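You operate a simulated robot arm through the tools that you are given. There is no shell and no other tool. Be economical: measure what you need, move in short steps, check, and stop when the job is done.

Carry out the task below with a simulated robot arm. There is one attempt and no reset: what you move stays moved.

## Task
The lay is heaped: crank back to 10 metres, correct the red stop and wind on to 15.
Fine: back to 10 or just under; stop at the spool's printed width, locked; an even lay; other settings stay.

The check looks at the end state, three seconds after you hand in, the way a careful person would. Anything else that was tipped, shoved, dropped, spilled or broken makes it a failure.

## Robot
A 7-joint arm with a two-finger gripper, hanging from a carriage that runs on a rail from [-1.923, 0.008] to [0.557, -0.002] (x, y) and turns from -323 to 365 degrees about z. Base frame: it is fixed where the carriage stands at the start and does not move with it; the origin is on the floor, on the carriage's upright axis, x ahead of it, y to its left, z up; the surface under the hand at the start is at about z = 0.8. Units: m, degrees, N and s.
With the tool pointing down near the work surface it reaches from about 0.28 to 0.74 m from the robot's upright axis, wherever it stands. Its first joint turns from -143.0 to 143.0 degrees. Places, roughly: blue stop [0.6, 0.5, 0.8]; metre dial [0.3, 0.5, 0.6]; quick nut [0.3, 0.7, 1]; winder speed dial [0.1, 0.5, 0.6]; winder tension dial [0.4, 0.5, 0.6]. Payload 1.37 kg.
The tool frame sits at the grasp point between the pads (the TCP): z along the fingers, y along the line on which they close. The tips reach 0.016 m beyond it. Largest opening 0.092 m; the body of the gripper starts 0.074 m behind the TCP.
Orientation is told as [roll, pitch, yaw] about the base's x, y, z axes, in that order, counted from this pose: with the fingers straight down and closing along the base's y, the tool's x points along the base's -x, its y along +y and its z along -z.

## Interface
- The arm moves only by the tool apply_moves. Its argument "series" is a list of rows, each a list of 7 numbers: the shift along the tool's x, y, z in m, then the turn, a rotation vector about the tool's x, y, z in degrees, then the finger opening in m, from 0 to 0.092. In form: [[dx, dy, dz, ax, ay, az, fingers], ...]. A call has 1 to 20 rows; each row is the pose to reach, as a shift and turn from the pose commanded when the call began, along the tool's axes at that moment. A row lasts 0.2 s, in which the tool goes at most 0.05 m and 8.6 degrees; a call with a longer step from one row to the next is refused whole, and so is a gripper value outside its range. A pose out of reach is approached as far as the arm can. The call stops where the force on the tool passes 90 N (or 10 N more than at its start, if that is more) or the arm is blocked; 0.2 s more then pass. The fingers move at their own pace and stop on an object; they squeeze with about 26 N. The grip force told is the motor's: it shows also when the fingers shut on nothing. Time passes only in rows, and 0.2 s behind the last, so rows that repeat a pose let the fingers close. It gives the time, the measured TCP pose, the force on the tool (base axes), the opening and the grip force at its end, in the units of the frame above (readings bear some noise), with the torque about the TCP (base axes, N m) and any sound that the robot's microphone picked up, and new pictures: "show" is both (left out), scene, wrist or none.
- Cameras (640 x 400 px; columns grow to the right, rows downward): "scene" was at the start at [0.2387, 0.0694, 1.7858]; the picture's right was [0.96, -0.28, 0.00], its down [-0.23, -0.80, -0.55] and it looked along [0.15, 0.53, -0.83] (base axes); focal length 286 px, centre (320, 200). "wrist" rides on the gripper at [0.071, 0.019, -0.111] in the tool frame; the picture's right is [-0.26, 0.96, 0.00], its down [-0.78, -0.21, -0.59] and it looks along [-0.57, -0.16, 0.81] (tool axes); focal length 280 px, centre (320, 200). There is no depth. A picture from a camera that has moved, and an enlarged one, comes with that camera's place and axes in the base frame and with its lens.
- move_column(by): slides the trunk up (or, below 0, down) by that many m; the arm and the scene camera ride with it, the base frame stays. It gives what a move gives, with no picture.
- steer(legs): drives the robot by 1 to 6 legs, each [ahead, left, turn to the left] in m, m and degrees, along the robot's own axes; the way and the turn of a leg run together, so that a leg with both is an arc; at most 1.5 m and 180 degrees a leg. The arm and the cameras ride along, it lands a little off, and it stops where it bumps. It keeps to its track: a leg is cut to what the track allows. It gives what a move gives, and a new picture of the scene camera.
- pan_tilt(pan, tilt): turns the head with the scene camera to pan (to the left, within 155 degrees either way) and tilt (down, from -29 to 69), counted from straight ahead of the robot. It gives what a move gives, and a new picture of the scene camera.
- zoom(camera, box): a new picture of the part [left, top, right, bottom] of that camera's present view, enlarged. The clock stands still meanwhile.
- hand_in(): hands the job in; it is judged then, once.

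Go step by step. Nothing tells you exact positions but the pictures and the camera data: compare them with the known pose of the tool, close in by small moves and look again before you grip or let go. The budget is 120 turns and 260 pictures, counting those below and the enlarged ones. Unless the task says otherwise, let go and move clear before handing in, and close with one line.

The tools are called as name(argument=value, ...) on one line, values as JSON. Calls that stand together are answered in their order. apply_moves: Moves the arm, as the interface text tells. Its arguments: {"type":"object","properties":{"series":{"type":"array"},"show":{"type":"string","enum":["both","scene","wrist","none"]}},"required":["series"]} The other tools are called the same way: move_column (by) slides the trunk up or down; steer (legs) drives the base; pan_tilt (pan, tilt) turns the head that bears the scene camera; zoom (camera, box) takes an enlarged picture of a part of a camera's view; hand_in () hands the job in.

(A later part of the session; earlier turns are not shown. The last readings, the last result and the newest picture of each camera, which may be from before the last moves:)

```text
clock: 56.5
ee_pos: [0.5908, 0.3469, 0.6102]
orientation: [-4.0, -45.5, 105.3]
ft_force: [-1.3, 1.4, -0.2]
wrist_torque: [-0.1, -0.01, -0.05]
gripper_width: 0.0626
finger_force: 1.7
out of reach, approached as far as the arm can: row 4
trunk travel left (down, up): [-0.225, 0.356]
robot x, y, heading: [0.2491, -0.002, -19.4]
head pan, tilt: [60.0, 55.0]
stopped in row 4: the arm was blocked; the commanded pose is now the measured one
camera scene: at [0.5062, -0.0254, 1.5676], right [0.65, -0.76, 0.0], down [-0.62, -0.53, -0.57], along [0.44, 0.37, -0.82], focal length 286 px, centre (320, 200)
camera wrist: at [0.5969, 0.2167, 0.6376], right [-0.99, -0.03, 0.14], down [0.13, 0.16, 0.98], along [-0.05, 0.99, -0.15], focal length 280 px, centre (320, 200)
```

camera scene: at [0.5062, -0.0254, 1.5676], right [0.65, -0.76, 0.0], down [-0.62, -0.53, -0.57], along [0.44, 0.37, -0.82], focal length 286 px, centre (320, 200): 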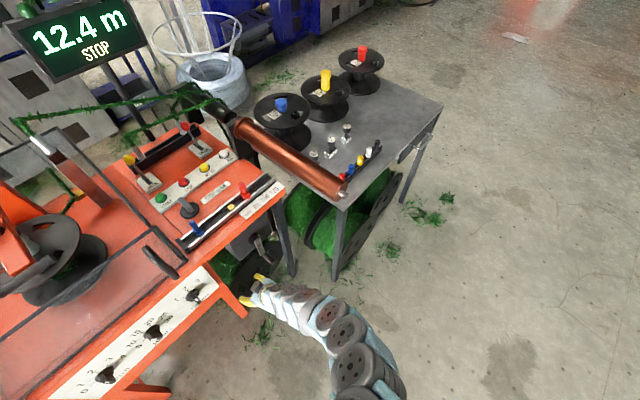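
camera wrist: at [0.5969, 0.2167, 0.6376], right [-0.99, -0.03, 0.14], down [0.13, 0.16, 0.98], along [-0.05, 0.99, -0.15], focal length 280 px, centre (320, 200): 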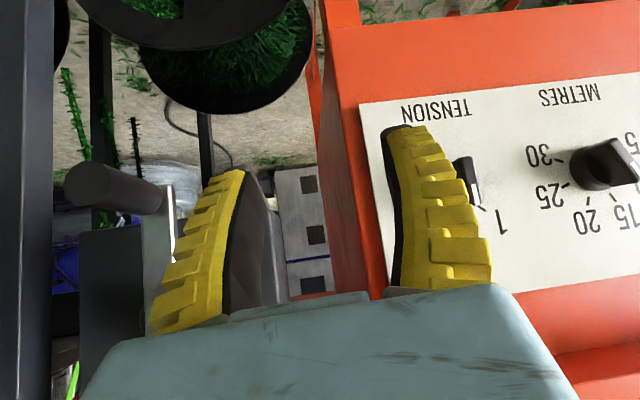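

The hand swung left to (0.59, 0.35, 0.61) with no contact. The wrist is awkward from this standpoint, so I'll retract and move the carriage right so the arm faces the crank more squarely.

apply_moves(series=[[0.03, 0, -0.03, 0, 0, 0, 0.06], [0.06, 0, -0.06, 0, 0, 0, 0.06], [0.09, 0, -0.09, 0, 0, 0, 0.06], [0.1, 0, -0.1, 0, 0, 0, 0.06]], show="none")

steer(legs=[[0.141, 0.05, 0]])

```text
clock: 57.5
ee_pos: [0.6453, 0.1953, 0.6008]
orientation: [-3.9, -45.1, 104.9]
ft_force: [-0.1, -1.2, -0.3]
wrist_torque: [0.08, -0.04, 0.03]
gripper_width: 0.0625
finger_force: 1.9
out of reach, approached as far as the arm can: row 1, 2, 3, 4
trunk travel left (down, up): [-0.225, 0.356]
robot x, y, heading: [0.2487, -0.0015, -19.7]
head pan, tilt: [60.0, 55.0]
```

```text
clock: 58.9
ee_pos: [0.7974, 0.2016, 0.6016]
orientation: [-4.1, -45.2, 105.1]
ft_force: [0.2, -0.5, 0.6]
wrist_torque: [0.06, 0.0, -0.01]
gripper_width: 0.0627
finger_force: 1.7
trunk travel left (down, up): [-0.225, 0.356]
robot x, y, heading: [0.3921, 0.001, -19.5]
head pan, tilt: [60.0, 55.0]
camera scene: at [0.6562, -0.027, 1.5678], right [0.65, -0.76, 0.0], down [-0.62, -0.53, -0.57], along [0.44, 0.37, -0.82], focal length 286 px, centre (320, 200)
```

scene: 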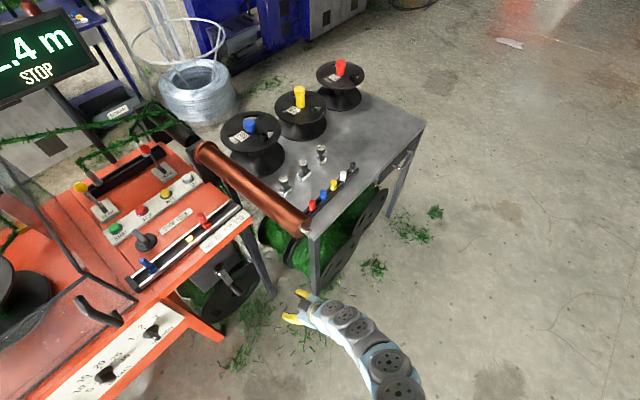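

apply_moves(series=[[-0.01, 0.03, -0.012, 3.5, 0.2, 3.5, 0.06], [-0.02, 0.06, -0.025, 7, 0.4, 7, 0.06], [-0.032, 0.094, -0.038, 10.6, 0.7, 10.6, 0.06]])

```text
clock: 59.7
ee_pos: [0.8504, 0.1693, 0.6252]
orientation: [-3.8, -45.4, 91.3]
ft_force: [0.0, -0.2, -0.1]
wrist_torque: [-0.05, 0.01, 0.0]
gripper_width: 0.0623
finger_force: 1.8
out of reach, approached as far as the arm can: row 1, 2, 3
trunk travel left (down, up): [-0.225, 0.356]
robot x, y, heading: [0.3933, -0.0006, -19.8]
head pan, tilt: [60.0, 55.0]
camera scene: at [0.656, -0.0268, 1.5677], right [0.65, -0.76, 0.0], down [-0.62, -0.53, -0.57], along [0.44, 0.37, -0.82], focal length 286 px, centre (320, 200)
camera wrist: at [0.8263, 0.0416, 0.6511], right [-0.97, 0.21, 0.14], down [0.17, 0.12, 0.98], along [0.19, 0.97, -0.15], focal length 280 px, centre (320, 200)
```

scene: 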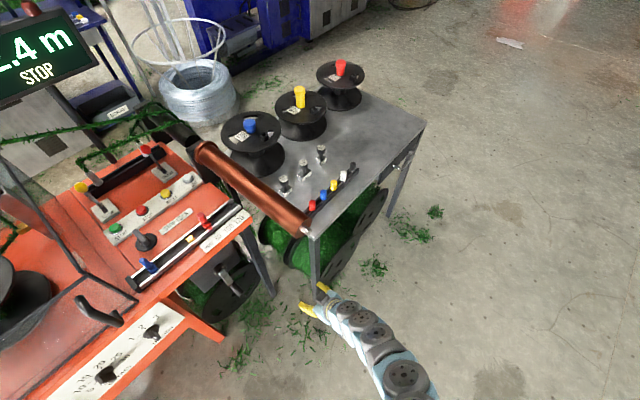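
wrist: 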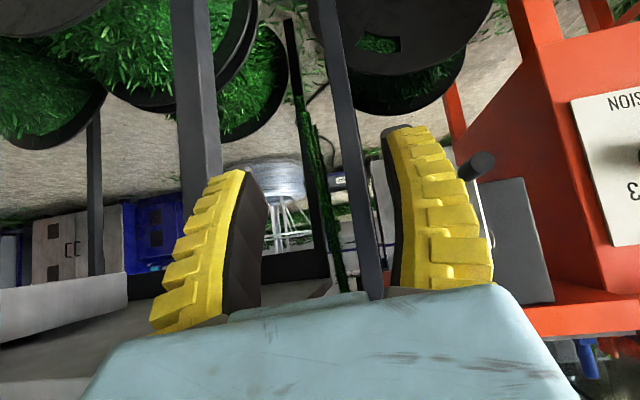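

The wrist runs out of range at this bearing. I'll raise, un-tilt, and re-approach with the carriage at the right end of the rail so the tilt lies in the arm's own plane.

move_column(by=0.35)

apply_moves(series=[[0, 0, 0, 0, 8, 0, 0.06], [0, 0, 0, 0, 16, 0, 0.06], [0, 0, 0, 0, 24, 0, 0.06], [0, 0, 0, 0, 32, 0, 0.06], [0, 0, 0, 0, 40, 0, 0.06], [0, 0, 0, 0, 45, 0, 0.06]], show="scene")

```text
clock: 63.1
ee_pos: [0.8521, 0.171, 0.9745]
orientation: [-3.8, -45.4, 91.5]
ft_force: [0.0, 0.7, -0.3]
wrist_torque: [-0.01, 0.01, 0.02]
gripper_width: 0.0625
finger_force: 2.1
trunk travel left (down, up): [-0.575, 0.006]
robot x, y, heading: [0.3937, -0.0018, -19.6]
head pan, tilt: [60.0, 55.0]
```

```text
clock: 64.5
ee_pos: [0.8683, 0.1809, 0.9517]
orientation: [-2.7, -0.2, 88.6]
ft_force: [-0.1, -0.1, 0.6]
wrist_torque: [0.04, 0.01, -0.04]
gripper_width: 0.0624
finger_force: 1.8
out of reach, approached as far as the arm can: row 1, 2, 3, 4, 5, 6
trunk travel left (down, up): [-0.575, 0.006]
robot x, y, heading: [0.3952, -0.0015, -19.7]
head pan, tilt: [60.0, 55.0]
camera scene: at [0.656, -0.0271, 1.9177], right [0.65, -0.76, 0.0], down [-0.62, -0.53, -0.57], along [0.44, 0.37, -0.82], focal length 286 px, centre (320, 200)
```

scene: 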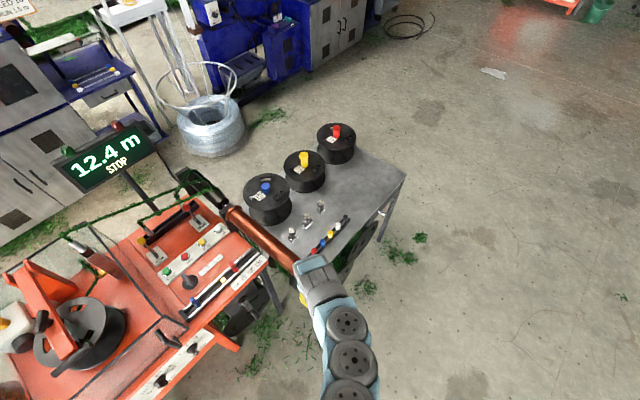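

steer(legs=[[0, 0, 30]])

steer(legs=[[0.145, -0.026, 0], [0, 0, 15]])

```text
clock: 65.5
ee_pos: [0.8655, 0.193, 0.9494]
orientation: [-3.3, 2.5, 91.9]
ft_force: [-5.4, -31.8, 36.1]
wrist_torque: [0.35, -1.57, -1.11]
gripper_width: 0.0646
finger_force: 3.0
trunk travel left (down, up): [-0.575, 0.006]
robot x, y, heading: [0.394, -0.0032, -14.8]
head pan, tilt: [60.0, 55.0]
stopped in leg 1: the force on the tool passed its limit at 113 N (the readings are from after the stop); the commanded pose is now the measured one
camera scene: at [0.6577, -0.0056, 1.9182], right [0.71, -0.7, 0.0], down [-0.57, -0.58, -0.57], along [0.4, 0.41, -0.82], focal length 286 px, centre (320, 200)
```

scene: 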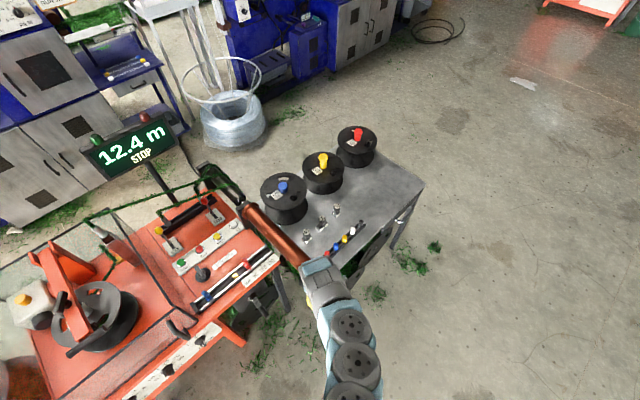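

```text
clock: 66.7
ee_pos: [0.943, 0.2005, 0.9437]
orientation: [-0.8, 2.2, 92.9]
ft_force: [-24.7, -15.6, 13.6]
wrist_torque: [0.04, 0.79, 1.07]
gripper_width: 0.0898
finger_force: 23.1
trunk travel left (down, up): [-0.575, 0.006]
robot x, y, heading: [0.496, -0.0039, -14.5]
head pan, tilt: [60.0, 55.0]
stopped in leg 1: the force on the tool passed its limit at 115 N (the readings are from after the stop); the commanded pose is now the measured one
camera scene: at [0.7577, -0.0045, 1.917], right [0.71, -0.7, 0.0], down [-0.58, -0.59, -0.57], along [0.4, 0.41, -0.82], focal length 286 px, centre (320, 200)
```

scene: 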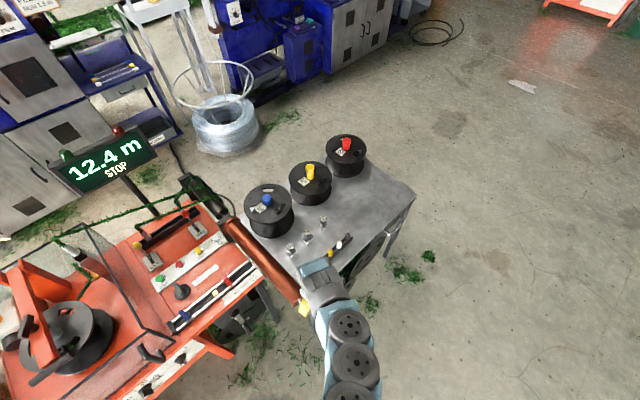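

I hit something, probably the copper roller's free end. I'll look before doing anything else.

apply_moves(series=[[0, 0, 0, 0, 0, 0, 0.09]])

zoom(camera="scene", box=[200, 170, 420, 330])

```text
clock: 67.1
ee_pos: [0.9433, 0.1996, 0.9432]
orientation: [-0.9, 2.2, 92.9]
ft_force: [-23.4, -14.5, 2.8]
wrist_torque: [-0.07, 0.14, 1.15]
gripper_width: 0.0913
finger_force: 1.7
trunk travel left (down, up): [-0.575, 0.006]
robot x, y, heading: [0.4942, -0.0024, -14.5]
head pan, tilt: [60.0, 55.0]
camera scene: at [0.7578, -0.0046, 1.9167], right [0.71, -0.7, 0.0], down [-0.58, -0.59, -0.57], along [0.4, 0.41, -0.82], focal length 286 px, centre (320, 200)
camera wrist: at [0.9254, 0.1321, 1.0561], right [-0.98, 0.21, -0.03], down [0.16, 0.81, 0.56], along [0.14, 0.55, -0.83], focal length 280 px, centre (320, 200)
```

scene: 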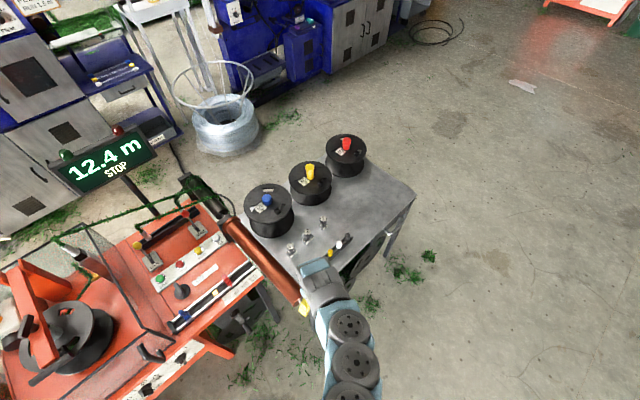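
wrist: 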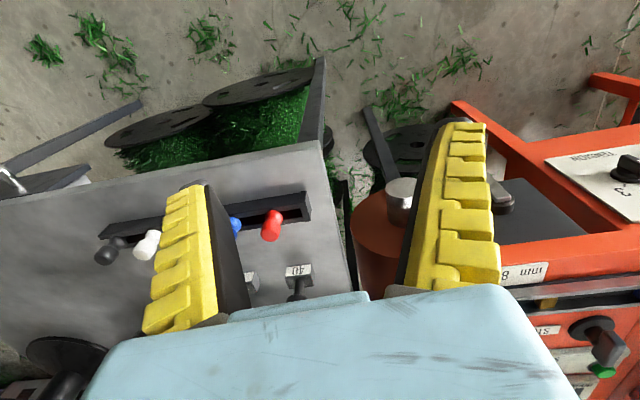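

```text
2.50 times, centred on (310, 250) of scene
camera zoom: at [0.7578, -0.0046, 1.9167], right [0.71, -0.7, 0.0], down [-0.58, -0.59, -0.57], along [0.4, 0.41, -0.82], focal length 715 px, centre (345, 75)
```

zoom: 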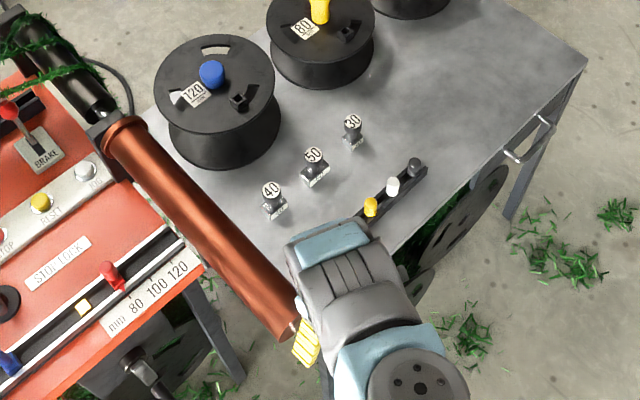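

The finger is pressing on the roller's shaft end, so I'll back away to -x and -y, along the contact force.

apply_moves(series=[[0.005, 0.01, 0, 0, 0, 0, 0.09], [0.03, 0.025, 0, 0, 0, 0, 0.09], [0.06, 0.035, 0, 0, 0, 0, 0.06]])

```text
clock: 67.9
ee_pos: [0.9402, 0.1537, 0.9172]
orientation: [-1.3, 2.0, 92.8]
ft_force: [-0.3, 0.5, 0.6]
wrist_torque: [-0.05, -0.01, 0.0]
gripper_width: 0.0626
finger_force: 1.3
out of reach, approached as far as the arm can: row 1, 2, 3
trunk travel left (down, up): [-0.575, 0.006]
robot x, y, heading: [0.4969, -0.0016, -14.4]
head pan, tilt: [60.0, 55.0]
camera scene: at [0.7592, -0.0038, 1.9176], right [0.71, -0.7, 0.0], down [-0.57, -0.58, -0.57], along [0.4, 0.41, -0.82], focal length 286 px, centre (320, 200)
camera wrist: at [0.9214, 0.0869, 1.0292], right [-0.98, 0.21, -0.03], down [0.16, 0.81, 0.57], along [0.15, 0.55, -0.82], focal length 280 px, centre (320, 200)
```

scene: 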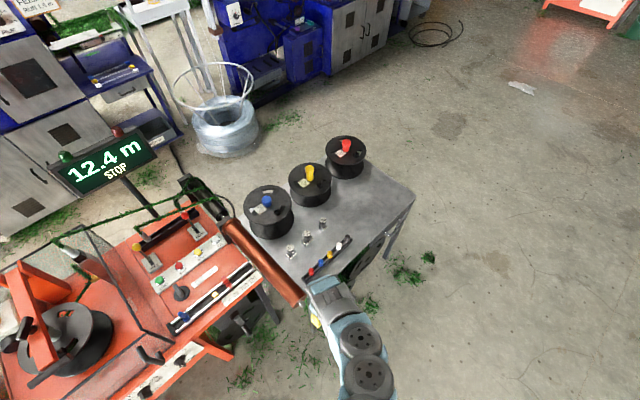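
wrist: 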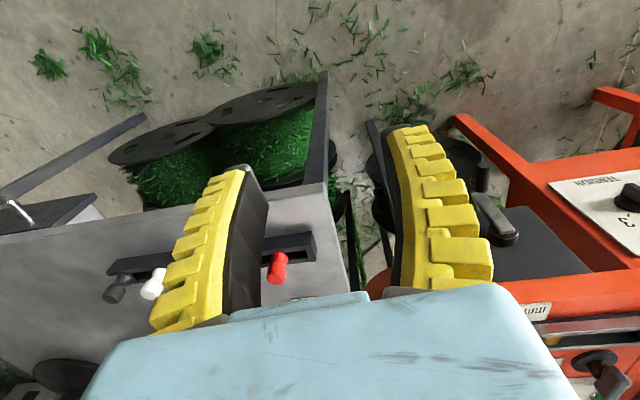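

Free again and nothing appears displaced. I'll slide left to clear the roller, lower the hand in the open space in front, then work the bearing round with short moves.

steer(legs=[[-0.174, -0.045, 0]])

apply_moves(series=[[0, 0, 0.04, 0, 0, 0, 0.06], [0, 0, 0.08, 0, 0, 0, 0.06], [0, 0, 0.12, 0, 0, 0, 0.06], [0, 0, 0.16, 0, 0, 0, 0.06]], show="scene")

```text
clock: 69.4
ee_pos: [0.7613, 0.1554, 0.9166]
orientation: [-1.3, 2.0, 92.8]
ft_force: [0.1, 0.4, 0.8]
wrist_torque: [-0.02, -0.01, -0.02]
gripper_width: 0.0624
finger_force: 1.6
trunk travel left (down, up): [-0.575, 0.006]
robot x, y, heading: [0.3167, 0.0018, -14.3]
head pan, tilt: [60.0, 55.0]
camera scene: at [0.5799, -0.0031, 1.9177], right [0.71, -0.7, 0.0], down [-0.57, -0.58, -0.57], along [0.4, 0.41, -0.82], focal length 286 px, centre (320, 200)
```

scene: 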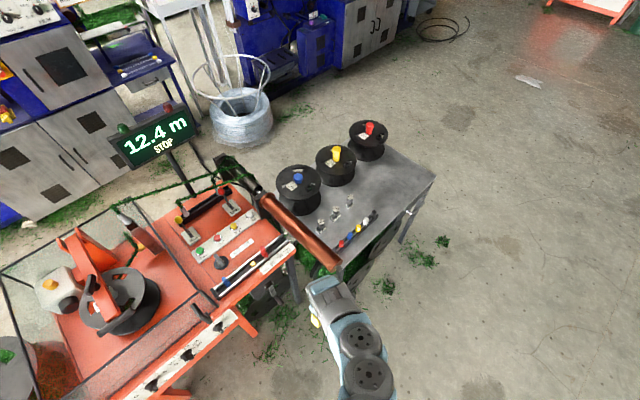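

```text
clock: 70.6
ee_pos: [0.8016, 0.0623, 0.7595]
orientation: [-1.9, 2.5, 80.4]
ft_force: [1.8, -3.3, 0.0]
wrist_torque: [0.4, 0.13, 0.0]
gripper_width: 0.0625
finger_force: 1.9
trunk travel left (down, up): [-0.575, 0.006]
robot x, y, heading: [0.3179, -0.0029, -14.5]
head pan, tilt: [60.0, 55.0]
stopped in row 4: the arm was blocked; the commanded pose is now the measured one
camera scene: at [0.5802, -0.0047, 1.9179], right [0.71, -0.7, 0.0], down [-0.57, -0.59, -0.57], along [0.4, 0.41, -0.82], focal length 286 px, centre (320, 200)
```

scene: 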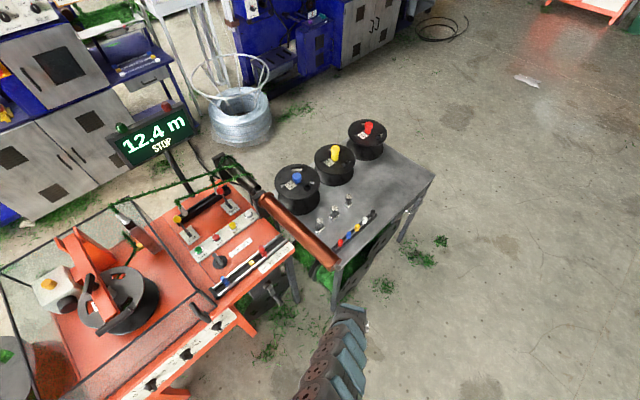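

The wrist is wound to its limit. I'll go to the free floor on the left, re-form the arm into a good posture there (tilted, bearing about 65°), then slide back along the front of the machine in that posture.

steer(legs=[[-1.162, -0.298, 0], [0, 0, 60]])

apply_moves(series=[[0, 0, 0, 0, 0, 8, 0.06], [0, 0, 0, 0, 0, 16, 0.06], [0, 0, 0, 0, 0, 24, 0.06], [0, 0, 0, 0, 0, 32, 0.06], [0, 0, 0, 0, 0, 40, 0.06], [0, 0, 0, 0, 0, 48, 0.06]], show="scene")

```text
clock: 79.3
ee_pos: [-0.4451, 0.2294, 0.7596]
orientation: [-1.7, 2.1, 99.6]
ft_force: [0.4, 0.6, 0.8]
wrist_torque: [0.0, -0.03, 0.05]
gripper_width: 0.0626
finger_force: 2.1
trunk travel left (down, up): [-0.575, 0.006]
robot x, y, heading: [-0.8769, 0.008, 4.6]
head pan, tilt: [60.0, 55.0]
cut short: leg 2
camera scene: at [-0.6282, 0.0883, 1.9177], right [0.9, -0.43, 0.0], down [-0.35, -0.74, -0.57], along [0.25, 0.52, -0.82], focal length 286 px, centre (320, 200)
```

scene: 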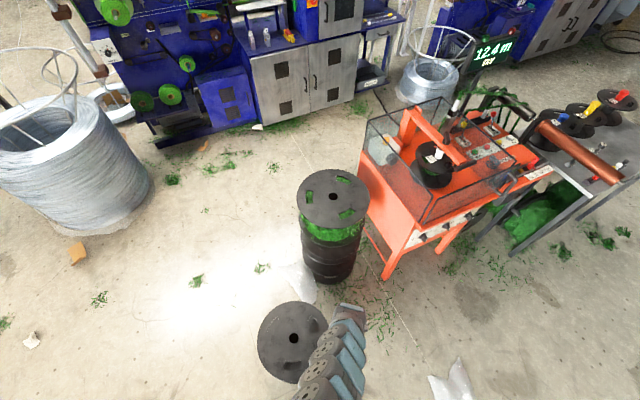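

```text
clock: 80.7
ee_pos: [-0.4454, 0.2303, 0.759]
orientation: [-2.7, 0.2, 51.7]
ft_force: [-0.4, 0.5, -0.6]
wrist_torque: [0.01, -0.02, 0.04]
gripper_width: 0.0623
finger_force: 1.9
trunk travel left (down, up): [-0.575, 0.006]
robot x, y, heading: [-0.8758, 0.0043, 4.4]
head pan, tilt: [60.0, 55.0]
camera scene: at [-0.6282, 0.0883, 1.9177], right [0.9, -0.43, 0.0], down [-0.35, -0.74, -0.57], along [0.25, 0.52, -0.82], focal length 286 px, centre (320, 200)
```

scene: 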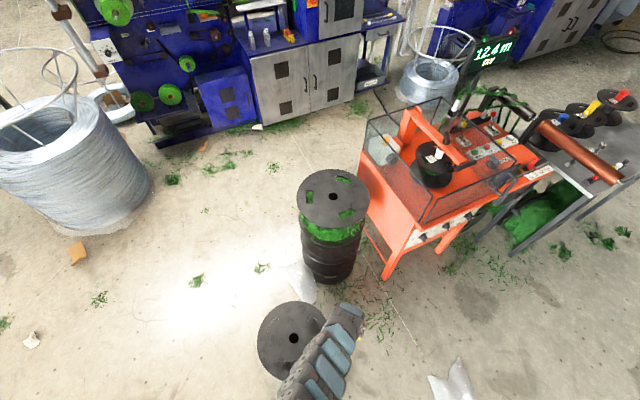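

The heading is at its winding limit, so I'll bring the arm round to bearing ~60° with tool moves here in free space.

apply_moves(series=[[0.0135, 0.0315, 0, 0, 0, -4.75, 0.06], [0.027, 0.063, 0, 0, 0, -9.5, 0.06], [0.0405, 0.0945, 0, 0, 0, -14.25, 0.06], [0.054, 0.126, 0, 0, 0, -19, 0.06], [0.0675, 0.1575, 0, 0, 0, -23.75, 0.06], [0.081, 0.189, 0, 0, 0, -28.5, 0.06], [0.0945, 0.2205, 0, 0, 0, -33.25, 0.06], [0.108, 0.252, 0, 0, 0, -38, 0.06]], show="scene")

```text
clock: 82.5
ee_pos: [-0.7105, 0.3009, 0.7454]
orientation: [-2.2, 1.8, 89.7]
ft_force: [0.5, -0.5, 0.1]
wrist_torque: [-0.01, 0.06, -0.01]
gripper_width: 0.0626
finger_force: 1.5
trunk travel left (down, up): [-0.575, 0.006]
robot x, y, heading: [-0.8757, 0.0017, 4.6]
head pan, tilt: [60.0, 55.0]
camera scene: at [-0.6282, 0.0883, 1.9177], right [0.9, -0.43, 0.0], down [-0.35, -0.74, -0.57], along [0.25, 0.52, -0.82], focal length 286 px, centre (320, 200)
```

scene: 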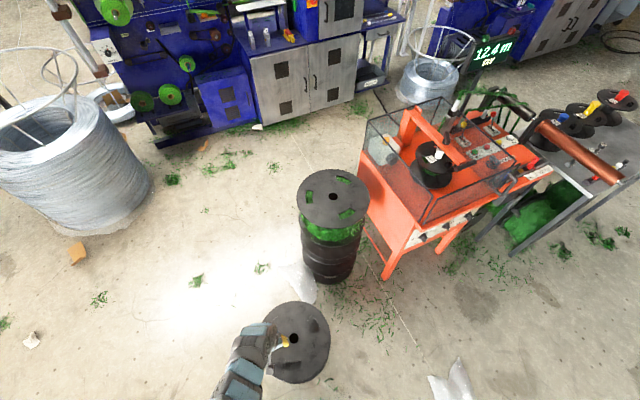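

Good, no limits. Now tilt 45° here.

apply_moves(series=[[0, 0, 0, 0, -7.5, 0, 0.06], [0, 0, 0, 0, -15, 0, 0.06], [0, 0, 0, 0, -22.5, 0, 0.06], [0, 0, 0, 0, -30, 0, 0.06], [0, 0, 0, 0, -37.5, 0, 0.06], [0, 0, 0, 0, -45, 0, 0.06]], show="scene")

```text
clock: 83.9
ee_pos: [-0.7218, 0.3027, 0.7457]
orientation: [-0.9, -38.2, 92.0]
ft_force: [-0.3, 0.6, 0.2]
wrist_torque: [-0.05, 0.01, 0.01]
gripper_width: 0.0628
finger_force: 1.5
out of reach, approached as far as the arm can: row 6
trunk travel left (down, up): [-0.575, 0.006]
robot x, y, heading: [-0.8771, 0.003, 4.5]
head pan, tilt: [60.0, 55.0]
camera scene: at [-0.6282, 0.0884, 1.9177], right [0.9, -0.43, 0.0], down [-0.35, -0.74, -0.57], along [0.25, 0.52, -0.82], focal length 286 px, centre (320, 200)
```

scene: 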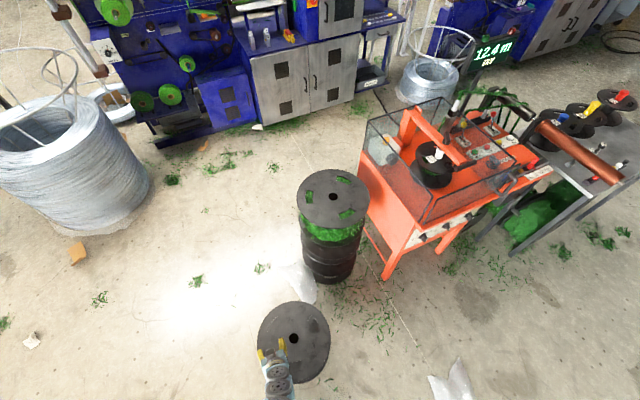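

apply_moves(series=[[-0.034, 0, 0.026, 0, 4, 0, 0.06], [-0.067, 0, 0.052, 0, 8, 0, 0.06]], show="none")

move_column(by=-0.07)

```text
clock: 84.5
ee_pos: [-0.7236, 0.3865, 0.7471]
orientation: [-0.4, -30.4, 91.2]
ft_force: [-0.3, -1.8, -0.5]
wrist_torque: [0.18, -0.01, 0.04]
gripper_width: 0.0626
finger_force: 2.3
trunk travel left (down, up): [-0.575, 0.006]
robot x, y, heading: [-0.8782, 0.0037, 4.7]
head pan, tilt: [60.0, 55.0]
```

```text
clock: 85.6
ee_pos: [-0.7235, 0.3881, 0.6787]
orientation: [-0.5, -30.4, 91.5]
ft_force: [0.0, 0.3, -0.6]
wrist_torque: [0.04, 0.03, -0.01]
gripper_width: 0.0626
finger_force: 1.3
trunk travel left (down, up): [-0.505, 0.076]
robot x, y, heading: [-0.876, 0.0059, 4.5]
head pan, tilt: [60.0, 55.0]
```

Rehearse the crank circle in free air here.

apply_moves(series=[[0.021, 0, 0.037, 0, 0, 0, 0.06], [0.0425, 0, 0.0736, 0, 0, 0, 0.06], [0.0368, -0.0425, 0.0637, 0, 0, 0, 0.06], [0.0213, -0.0736, 0.0368, 0, 0, 0, 0.06], [0, -0.085, 0, 0, 0, 0, 0.06], [-0.0213, -0.0736, -0.0368, 0, 0, 0, 0.06], [-0.0368, -0.0425, -0.0637, 0, 0, 0, 0.06], [-0.0425, 0, -0.0736, 0, 0, 0, 0.06], [-0.0368, 0.0425, -0.0637, 0, 0, 0, 0.06], [-0.0213, 0.0736, -0.0368, 0, 0, 0, 0.06], [0, 0.085, 0, 0, 0, 0, 0.06], [0.0213, 0.0736, 0.0368, 0, 0, 0, 0.06], [0.0368, 0.0425, 0.0637, 0, 0, 0, 0.06], [0.0425, 0, 0.0736, 0, 0, 0, 0.06]], show="none")

```text
clock: 88.6
ee_pos: [-0.7937, 0.3686, 0.6349]
orientation: [0.0, -29.5, 91.2]
ft_force: [-2.0, -0.3, 0.3]
wrist_torque: [0.05, -0.2, -0.11]
gripper_width: 0.0626
finger_force: 1.3
out of reach, approached as far as the arm can: row 1, 2, 3, 4, 5, 6, 7, 8, 9, 10, 12, 13, 14
trunk travel left (down, up): [-0.505, 0.076]
robot x, y, heading: [-0.8795, 0.0064, 4.6]
head pan, tilt: [60.0, 55.0]
```

The close radius is the limit. I'll go nearly vertical (about 12° tilt) with the target at mid-reach, about 0.5 m from the axis, and a lower trunk. Test that here first.

apply_moves(series=[[-0.01, -0.04, -0.03, 0, 4, 0, 0.06], [-0.02, -0.08, -0.05, 0, 8, 0, 0.06], [-0.03, -0.12, -0.07, 0, 12, 0, 0.06], [-0.04, -0.16, -0.09, 0, 16, 0, 0.06], [-0.05, -0.2, -0.1, 0, 18, 0, 0.06], [-0.06, -0.23, -0.11, 0, 18, 0, 0.06], [-0.065, -0.26, -0.12, 0, 18, 0, 0.06]], show="none")

move_column(by=-0.15)

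```text
refused: row 1 steps farther than a row can; nothing moved
```

```text
clock: 90.4
ee_pos: [-0.788, 0.3678, 0.4857]
orientation: [-0.3, -29.4, 91.1]
ft_force: [0.5, 0.2, -0.7]
wrist_torque: [-0.01, -0.01, -0.01]
gripper_width: 0.0625
finger_force: 1.6
trunk travel left (down, up): [-0.355, 0.226]
robot x, y, heading: [-0.8788, 0.0046, 4.8]
head pan, tilt: [60.0, 55.0]
```

apply_moves(series=[[-0.015, -0.01, -0.035, 0, 4, 0, 0.06], [-0.03, -0.03, -0.07, 0, 8, 0, 0.06], [-0.045, -0.07, -0.09, 0, 12, 0, 0.06], [-0.055, -0.11, -0.11, 0, 16, 0, 0.06], [-0.065, -0.15, -0.13, 0, 18, 0, 0.06], [-0.075, -0.19, -0.15, 0, 18, 0, 0.06], [-0.085, -0.23, -0.16, 0, 18, 0, 0.06], [-0.085, -0.26, -0.16, 0, 18, 0, 0.06]], show="scene")

```text
clock: 92.2
ee_pos: [-0.5248, 0.3694, 0.6691]
orientation: [-0.3, -11.6, 91.0]
ft_force: [-0.7, 0.8, -0.5]
wrist_torque: [-0.03, -0.03, 0.02]
gripper_width: 0.0625
finger_force: 1.9
trunk travel left (down, up): [-0.355, 0.226]
robot x, y, heading: [-0.8781, 0.0039, 4.5]
head pan, tilt: [60.0, 55.0]
camera scene: at [-0.628, 0.0885, 1.6978], right [0.9, -0.43, 0.0], down [-0.35, -0.74, -0.57], along [0.25, 0.52, -0.82], focal length 286 px, centre (320, 200)
```

scene: 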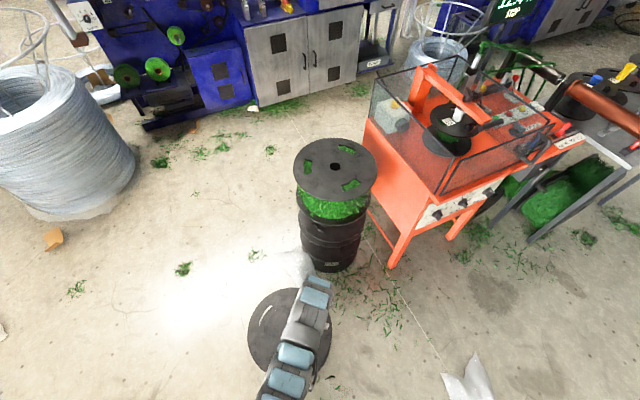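

apply_moves(series=[[0.009, 0, 0.042, 0, 0, 0, 0.06], [0.0177, 0, 0.083, 0, 0, 0, 0.06], [0.0153, -0.0425, 0.072, 0, 0, 0, 0.06], [0.0088, -0.0736, 0.0416, 0, 0, 0, 0.06], [0, -0.085, 0, 0, 0, 0, 0.06], [-0.0088, -0.0736, -0.0416, 0, 0, 0, 0.06], [-0.0153, -0.0425, -0.072, 0, 0, 0, 0.06], [-0.0177, 0, -0.083, 0, 0, 0, 0.06], [-0.0153, 0.0425, -0.072, 0, 0, 0, 0.06], [-0.0088, 0.0736, -0.0416, 0, 0, 0, 0.06], [0, 0.085, 0, 0, 0, 0, 0.06], [0.0088, 0.0736, 0.0416, 0, 0, 0, 0.06], [0.0153, 0.0425, 0.072, 0, 0, 0, 0.06], [0.0177, 0, 0.083, 0, 0, 0, 0.06]], show="none")

```text
clock: 95.2
ee_pos: [-0.5271, 0.3672, 0.5822]
orientation: [-0.2, -11.5, 91.0]
ft_force: [-0.7, -0.9, 0.4]
wrist_torque: [0.01, -0.06, -0.01]
gripper_width: 0.0623
finger_force: 1.5
trunk travel left (down, up): [-0.355, 0.226]
robot x, y, heading: [-0.8801, 0.0044, 4.6]
head pan, tilt: [60.0, 55.0]
```

The full circle is reachable. Retract in y, slide along the rail to in front of the crank (tool at x≈0.705), and look.

apply_moves(series=[[0.04, 0, -0.009, 0, 0, 0, 0.06], [0.08, 0, -0.017, 0, 0, 0, 0.06], [0.12, 0, -0.025, 0, 0, 0, 0.06], [0.157, 0, -0.033, 0, 0, 0, 0.06]], show="none")

steer(legs=[[1.228, -0.1, 0]])

apply_moves(series=[[0, 0, 0, 0, 0, 0, 0.06]], show="wrist")

```text
clock: 96.2
ee_pos: [-0.5235, 0.207, 0.5847]
orientation: [-0.1, -11.5, 91.0]
ft_force: [-0.2, 0.6, 0.5]
wrist_torque: [0.0, -0.02, 0.01]
gripper_width: 0.0627
finger_force: 1.9
trunk travel left (down, up): [-0.355, 0.226]
robot x, y, heading: [-0.8772, 0.0046, 4.6]
head pan, tilt: [60.0, 55.0]
```

```text
clock: 102.4
ee_pos: [0.7043, 0.2015, 0.5854]
orientation: [-0.2, -11.5, 91.0]
ft_force: [-0.3, -0.8, 0.5]
wrist_torque: [0.0, 0.01, 0.03]
gripper_width: 0.0624
finger_force: 1.2
trunk travel left (down, up): [-0.355, 0.226]
robot x, y, heading: [0.3472, -0.0006, 4.5]
head pan, tilt: [60.0, 55.0]
camera scene: at [0.599, 0.083, 1.6977], right [0.9, -0.43, 0.0], down [-0.35, -0.74, -0.57], along [0.25, 0.52, -0.82], focal length 286 px, centre (320, 200)
```

scene: 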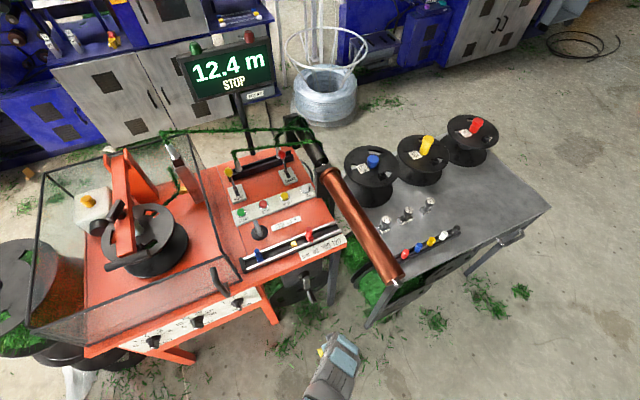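

```text
clock: 102.8
ee_pos: [0.7046, 0.2007, 0.5848]
orientation: [-0.1, -11.4, 91.0]
ft_force: [0.0, 0.5, 0.5]
wrist_torque: [0.01, -0.03, 0.04]
gripper_width: 0.0625
finger_force: 1.9
trunk travel left (down, up): [-0.355, 0.226]
robot x, y, heading: [0.35, -0.0056, 4.5]
head pan, tilt: [60.0, 55.0]
camera wrist: at [0.6852, 0.1096, 0.6792], right [-0.97, 0.24, 0.05], down [0.2, 0.65, 0.73], along [0.14, 0.72, -0.68], focal length 280 px, centre (320, 200)
```

wrist: 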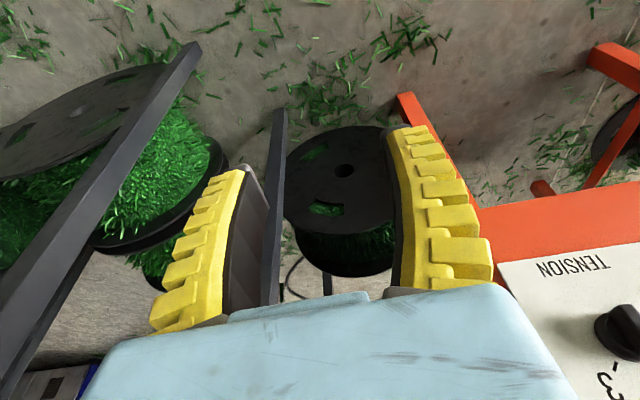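

pan_tilt(pan=68, tilt=62)

zoom(camera="scene", box=[240, 180, 440, 380])

```text
clock: 103.5
ee_pos: [0.7049, 0.2011, 0.5852]
orientation: [-0.2, -11.5, 91.1]
ft_force: [-0.9, 0.1, -0.2]
wrist_torque: [-0.01, 0.01, -0.01]
gripper_width: 0.0623
finger_force: 1.7
trunk travel left (down, up): [-0.355, 0.226]
robot x, y, heading: [0.3521, -0.0038, 4.5]
head pan, tilt: [68.0, 62.0]
camera scene: at [0.5873, 0.0793, 1.6894], right [0.95, -0.3, 0.0], down [-0.26, -0.84, -0.47], along [0.14, 0.45, -0.88], focal length 286 px, centre (320, 200)
```

scene: 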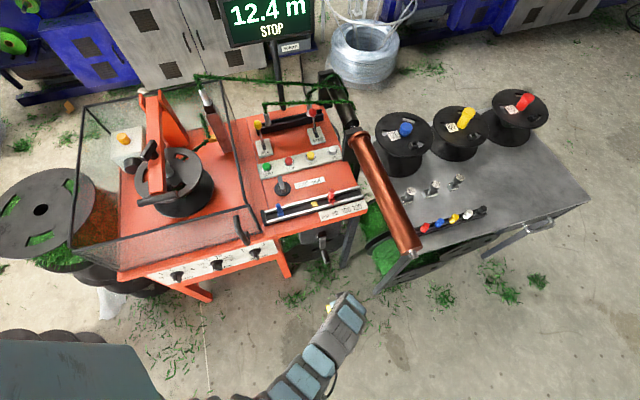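

```text
2.00 times, centred on (340, 280) of scene
camera zoom: at [0.5873, 0.0793, 1.6894], right [0.95, -0.3, 0.0], down [-0.26, -0.84, -0.47], along [0.14, 0.45, -0.88], focal length 572 px, centre (280, 40)
```

zoom: 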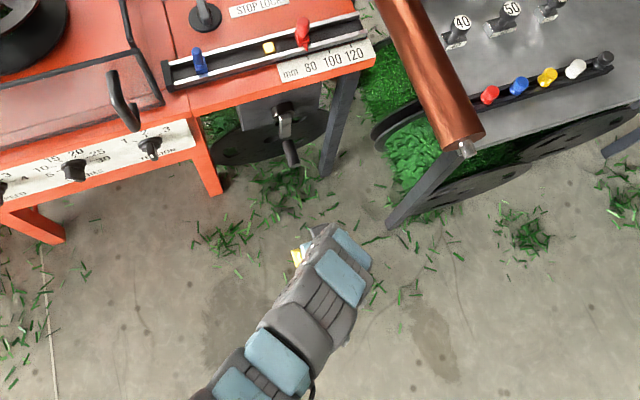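

This view confirms the handle at about (0.707, 0.389, 0.59). Advance to straddle it.

apply_moves(series=[[-0.045, 0, 0.008, 0, 0, 0, 0.06], [-0.09, 0, 0.016, 0, 0, 0, 0.06], [-0.135, 0, 0.024, 0, 0, 0, 0.06], [-0.174, 0, 0.032, 0, 0, 0, 0.06]])

zoom(camera="scene", box=[260, 200, 380, 300])

```text
clock: 104.5
ee_pos: [0.7007, 0.3805, 0.5895]
orientation: [-0.3, -11.6, 91.1]
ft_force: [0.2, -0.5, -0.7]
wrist_torque: [0.02, -0.01, -0.02]
gripper_width: 0.0625
finger_force: 1.8
trunk travel left (down, up): [-0.355, 0.226]
robot x, y, heading: [0.3505, 0.0008, 4.4]
head pan, tilt: [68.0, 62.0]
camera scene: at [0.5874, 0.0795, 1.6895], right [0.95, -0.3, 0.0], down [-0.26, -0.84, -0.47], along [0.14, 0.45, -0.88], focal length 286 px, centre (320, 200)
camera wrist: at [0.6815, 0.2874, 0.683], right [-0.97, 0.24, 0.05], down [0.2, 0.65, 0.73], along [0.15, 0.72, -0.68], focal length 280 px, centre (320, 200)
```

scene: 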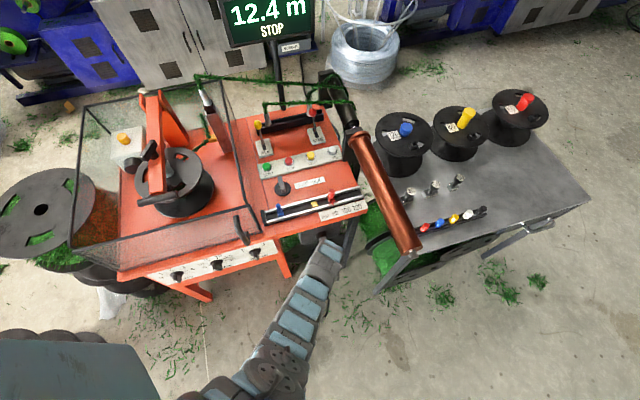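
wrist: 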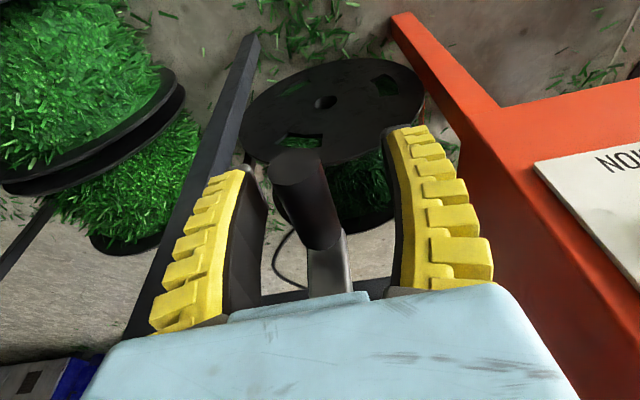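

```text
4.00 times, centred on (320, 250) of scene
camera zoom: at [0.5874, 0.0795, 1.6895], right [0.95, -0.3, 0.0], down [-0.26, -0.84, -0.47], along [0.14, 0.45, -0.88], focal length 1144 px, centre (320, 0)
```

zoom: 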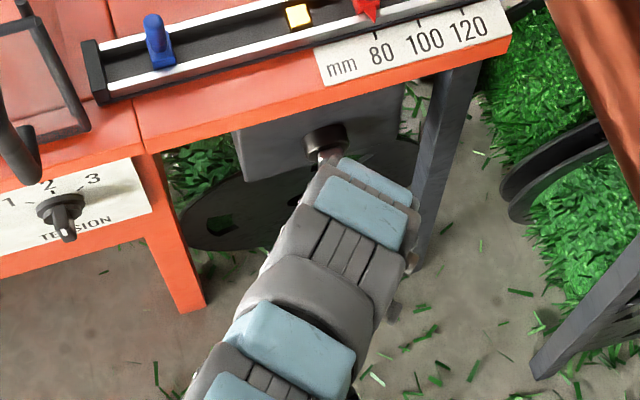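

The handle sits between the fingers. Close.

apply_moves(series=[[-0.174, 0, 0.032, 0, 0, 0, 0.03], [-0.174, 0, 0.032, 0, 0, 0, 0.01]], show="none")

apply_moves(series=[[0, 0, 0, 0, 0, 0, 0.01], [0, 0, 0, 0, 0, 0, 0.01]], show="wrist")

```text
refused: row 1 steps farther than a row can; nothing moved
```

```text
clock: 105.1
ee_pos: [0.7009, 0.3776, 0.589]
orientation: [-0.3, -11.6, 91.0]
ft_force: [2.0, 1.6, -3.1]
wrist_torque: [-0.16, 0.05, 0.0]
gripper_width: 0.018
finger_force: 28.0
trunk travel left (down, up): [-0.355, 0.226]
robot x, y, heading: [0.3526, 0.0012, 4.1]
head pan, tilt: [68.0, 62.0]
camera wrist: at [0.6811, 0.286, 0.6825], right [-0.97, 0.24, 0.05], down [0.2, 0.65, 0.73], along [0.14, 0.72, -0.68], focal length 280 px, centre (320, 200)
```

wrist: 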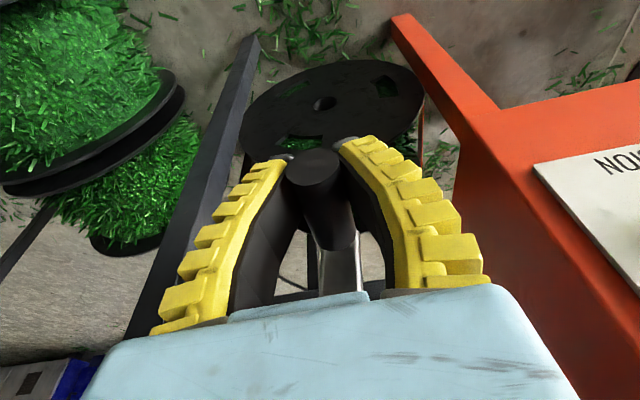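

Gripped (opening 0.018, 28 N). Try a small swing to +x and watch the force and counter.

apply_moves(series=[[0, -0.015, -0.001, 0, 0, 0, 0.01], [-0.001, -0.03, -0.005, 0, 0, 0, 0.01], [-0.0025, -0.0435, -0.0112, 0, 0, 0, 0.01]], show="scene")

```text
clock: 105.9
ee_pos: [0.7468, 0.378, 0.5993]
orientation: [-0.3, -11.4, 91.1]
ft_force: [2.3, -1.9, -11.0]
wrist_torque: [-0.21, -0.19, -0.25]
gripper_width: 0.0166
finger_force: 27.3
trunk travel left (down, up): [-0.355, 0.226]
robot x, y, heading: [0.3485, -0.0007, 4.6]
head pan, tilt: [68.0, 62.0]
camera scene: at [0.5873, 0.0787, 1.6893], right [0.95, -0.3, 0.0], down [-0.26, -0.84, -0.47], along [0.14, 0.45, -0.88], focal length 286 px, centre (320, 200)
```

scene: 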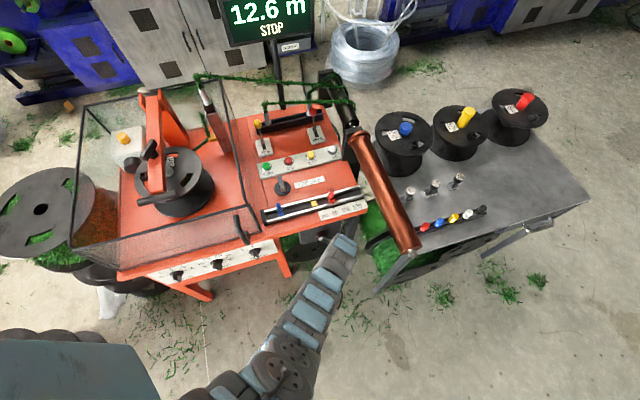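

It turns freely and the +x swing winds on (12.6). Back-winding is therefore the opposite way, at about 2.4 m per turn. I'll return to the bottom and regrip a little deeper.

apply_moves(series=[[0.0015, 0.0135, 0.006, 0, 0, 0, 0.01], [0.0025, 0.0285, 0.01, 0, 0, 0, 0.01], [0.0025, 0.0435, 0.0112, 0, 0, 0, 0.01], [0.0025, 0.0435, 0.0112, 0, 0, 0, 0.03], [0.0025, 0.0435, 0.0112, 0, 0, 0, 0.04], [0.0025, 0.0435, 0.0162, 0, 0, 0, 0.04], [0.0025, 0.0435, 0.0212, 0, 0, 0, 0.01], [0.0025, 0.0435, 0.0212, 0, 0, 0, 0.01]])

zoom(camera="scene", box=[210, 0, 330, 80])

```text
clock: 107.7
ee_pos: [0.7014, 0.3802, 0.5774]
orientation: [-0.2, -11.5, 91.0]
ft_force: [0.1, -0.2, 0.5]
wrist_torque: [-0.03, 0.01, -0.01]
gripper_width: 0.0146
finger_force: 3.4
trunk travel left (down, up): [-0.355, 0.226]
robot x, y, heading: [0.3481, 0.0005, 4.6]
head pan, tilt: [68.0, 62.0]
camera scene: at [0.5873, 0.0793, 1.6894], right [0.95, -0.3, 0.0], down [-0.26, -0.84, -0.47], along [0.14, 0.45, -0.88], focal length 286 px, centre (320, 200)
camera wrist: at [0.6822, 0.2886, 0.6723], right [-0.97, 0.24, 0.05], down [0.2, 0.65, 0.73], along [0.14, 0.72, -0.68], focal length 280 px, centre (320, 200)
```

scene: 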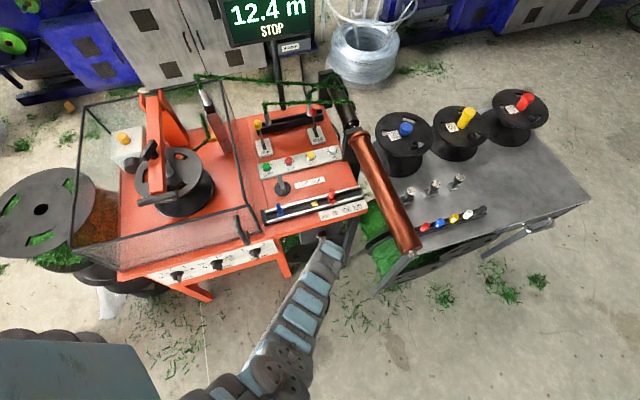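
wrist: 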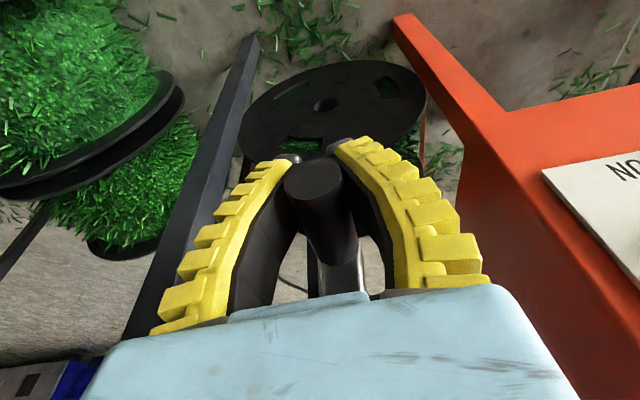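

```text
5.00 times, centred on (270, 40) of scene
camera zoom: at [0.5873, 0.0793, 1.6894], right [0.95, -0.3, 0.0], down [-0.26, -0.84, -0.47], along [0.14, 0.45, -0.88], focal length 1430 px, centre (570, 1000)
```

zoom: 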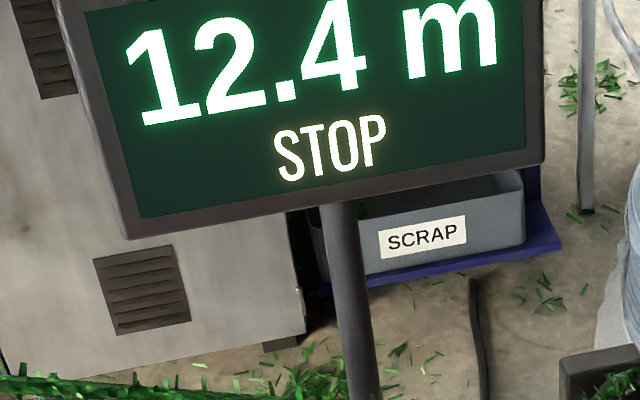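

Now crank back a quarter turn (bottom → left).

apply_moves(series=[[0, 0, 0, 0, 0, 0, 0.0], [0, 0, 0, 0, 0, 0, 0.0], [-0.0006, 0.0228, -0.0029, 0, 0, 0, 0.0], [-0.0024, 0.044, -0.0116, 0, 0, 0, 0.0], [-0.0052, 0.0622, -0.0253, 0, 0, 0, 0.0], [-0.0088, 0.0762, -0.0431, 0, 0, 0, 0.0], [-0.013, 0.085, -0.0639, 0, 0, 0, 0.0], [-0.0176, 0.088, -0.0862, 0, 0, 0, 0.0]])

```text
clock: 109.5
ee_pos: [0.6206, 0.3794, 0.6682]
orientation: [-0.7, -11.4, 90.9]
ft_force: [21.8, 3.9, -9.0]
wrist_torque: [0.07, 0.78, -0.18]
gripper_width: 0.0037
finger_force: 28.2
trunk travel left (down, up): [-0.355, 0.226]
robot x, y, heading: [0.348, 0.0013, 4.6]
head pan, tilt: [68.0, 62.0]
camera scene: at [0.5896, 0.0794, 1.6901], right [0.95, -0.3, 0.0], down [-0.26, -0.84, -0.47], along [0.14, 0.45, -0.88], focal length 286 px, centre (320, 200)
camera wrist: at [0.6006, 0.2869, 0.7623], right [-0.97, 0.24, 0.04], down [0.19, 0.65, 0.74], along [0.15, 0.72, -0.68], focal length 280 px, centre (320, 200)
```

scene: 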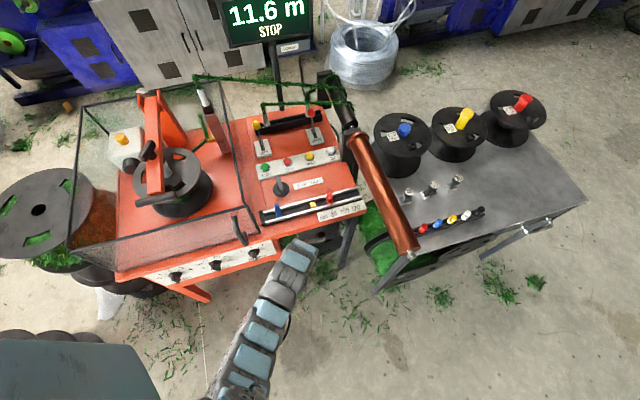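
wrist: 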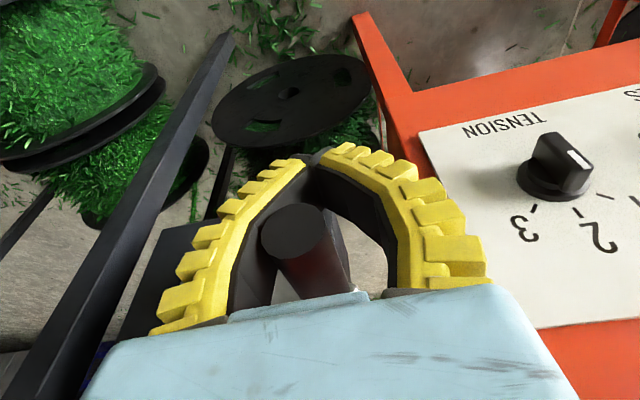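

Counter at 11.6 and cranking back works. The handle has settled into the cavity between the fingers, which hook it securely. Continue 60° upward.

apply_moves(series=[[-0.0046, -0.003, -0.0223, 0, 0, 0, 0.0], [-0.0088, -0.0118, -0.0431, 0, 0, 0, 0.0], [-0.0124, -0.0258, -0.061, 0, 0, 0, 0.0], [-0.0152, -0.044, -0.0747, 0, 0, 0, 0.0]])

```text
clock: 110.0
ee_pos: [0.6391, 0.3724, 0.7031]
orientation: [-1.4, -10.7, 90.7]
ft_force: [35.8, 4.7, -33.0]
wrist_torque: [-0.31, 1.32, -0.05]
gripper_width: 0.0087
finger_force: 27.5
trunk travel left (down, up): [-0.355, 0.226]
robot x, y, heading: [0.3504, -0.0026, 4.3]
head pan, tilt: [68.0, 62.0]
stopped in row 2: the force on the tool passed its limit at 108 N (the readings are from after the stop); the commanded pose is now the measured one
camera scene: at [0.5918, 0.0783, 1.6905], right [0.95, -0.3, 0.01], down [-0.26, -0.84, -0.47], along [0.15, 0.45, -0.88], focal length 286 px, centre (320, 200)
camera wrist: at [0.6166, 0.2812, 0.7978], right [-0.97, 0.25, 0.03], down [0.19, 0.66, 0.73], along [0.16, 0.71, -0.68], focal length 280 px, centre (320, 200)
```

scene: 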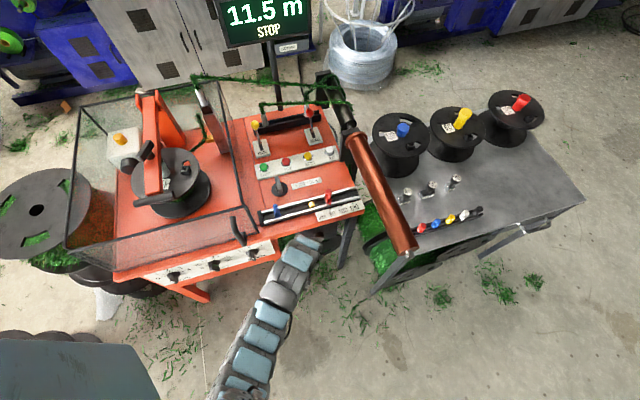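
wrist: 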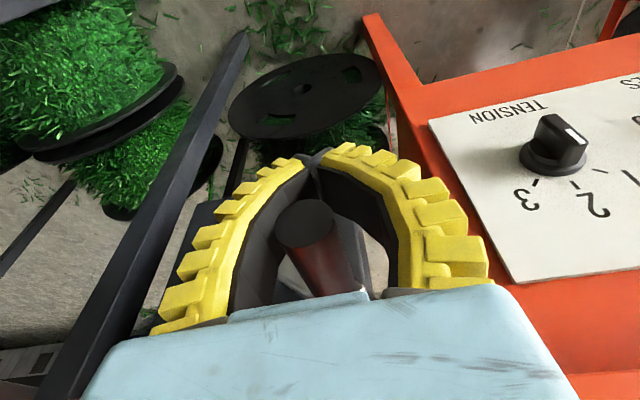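

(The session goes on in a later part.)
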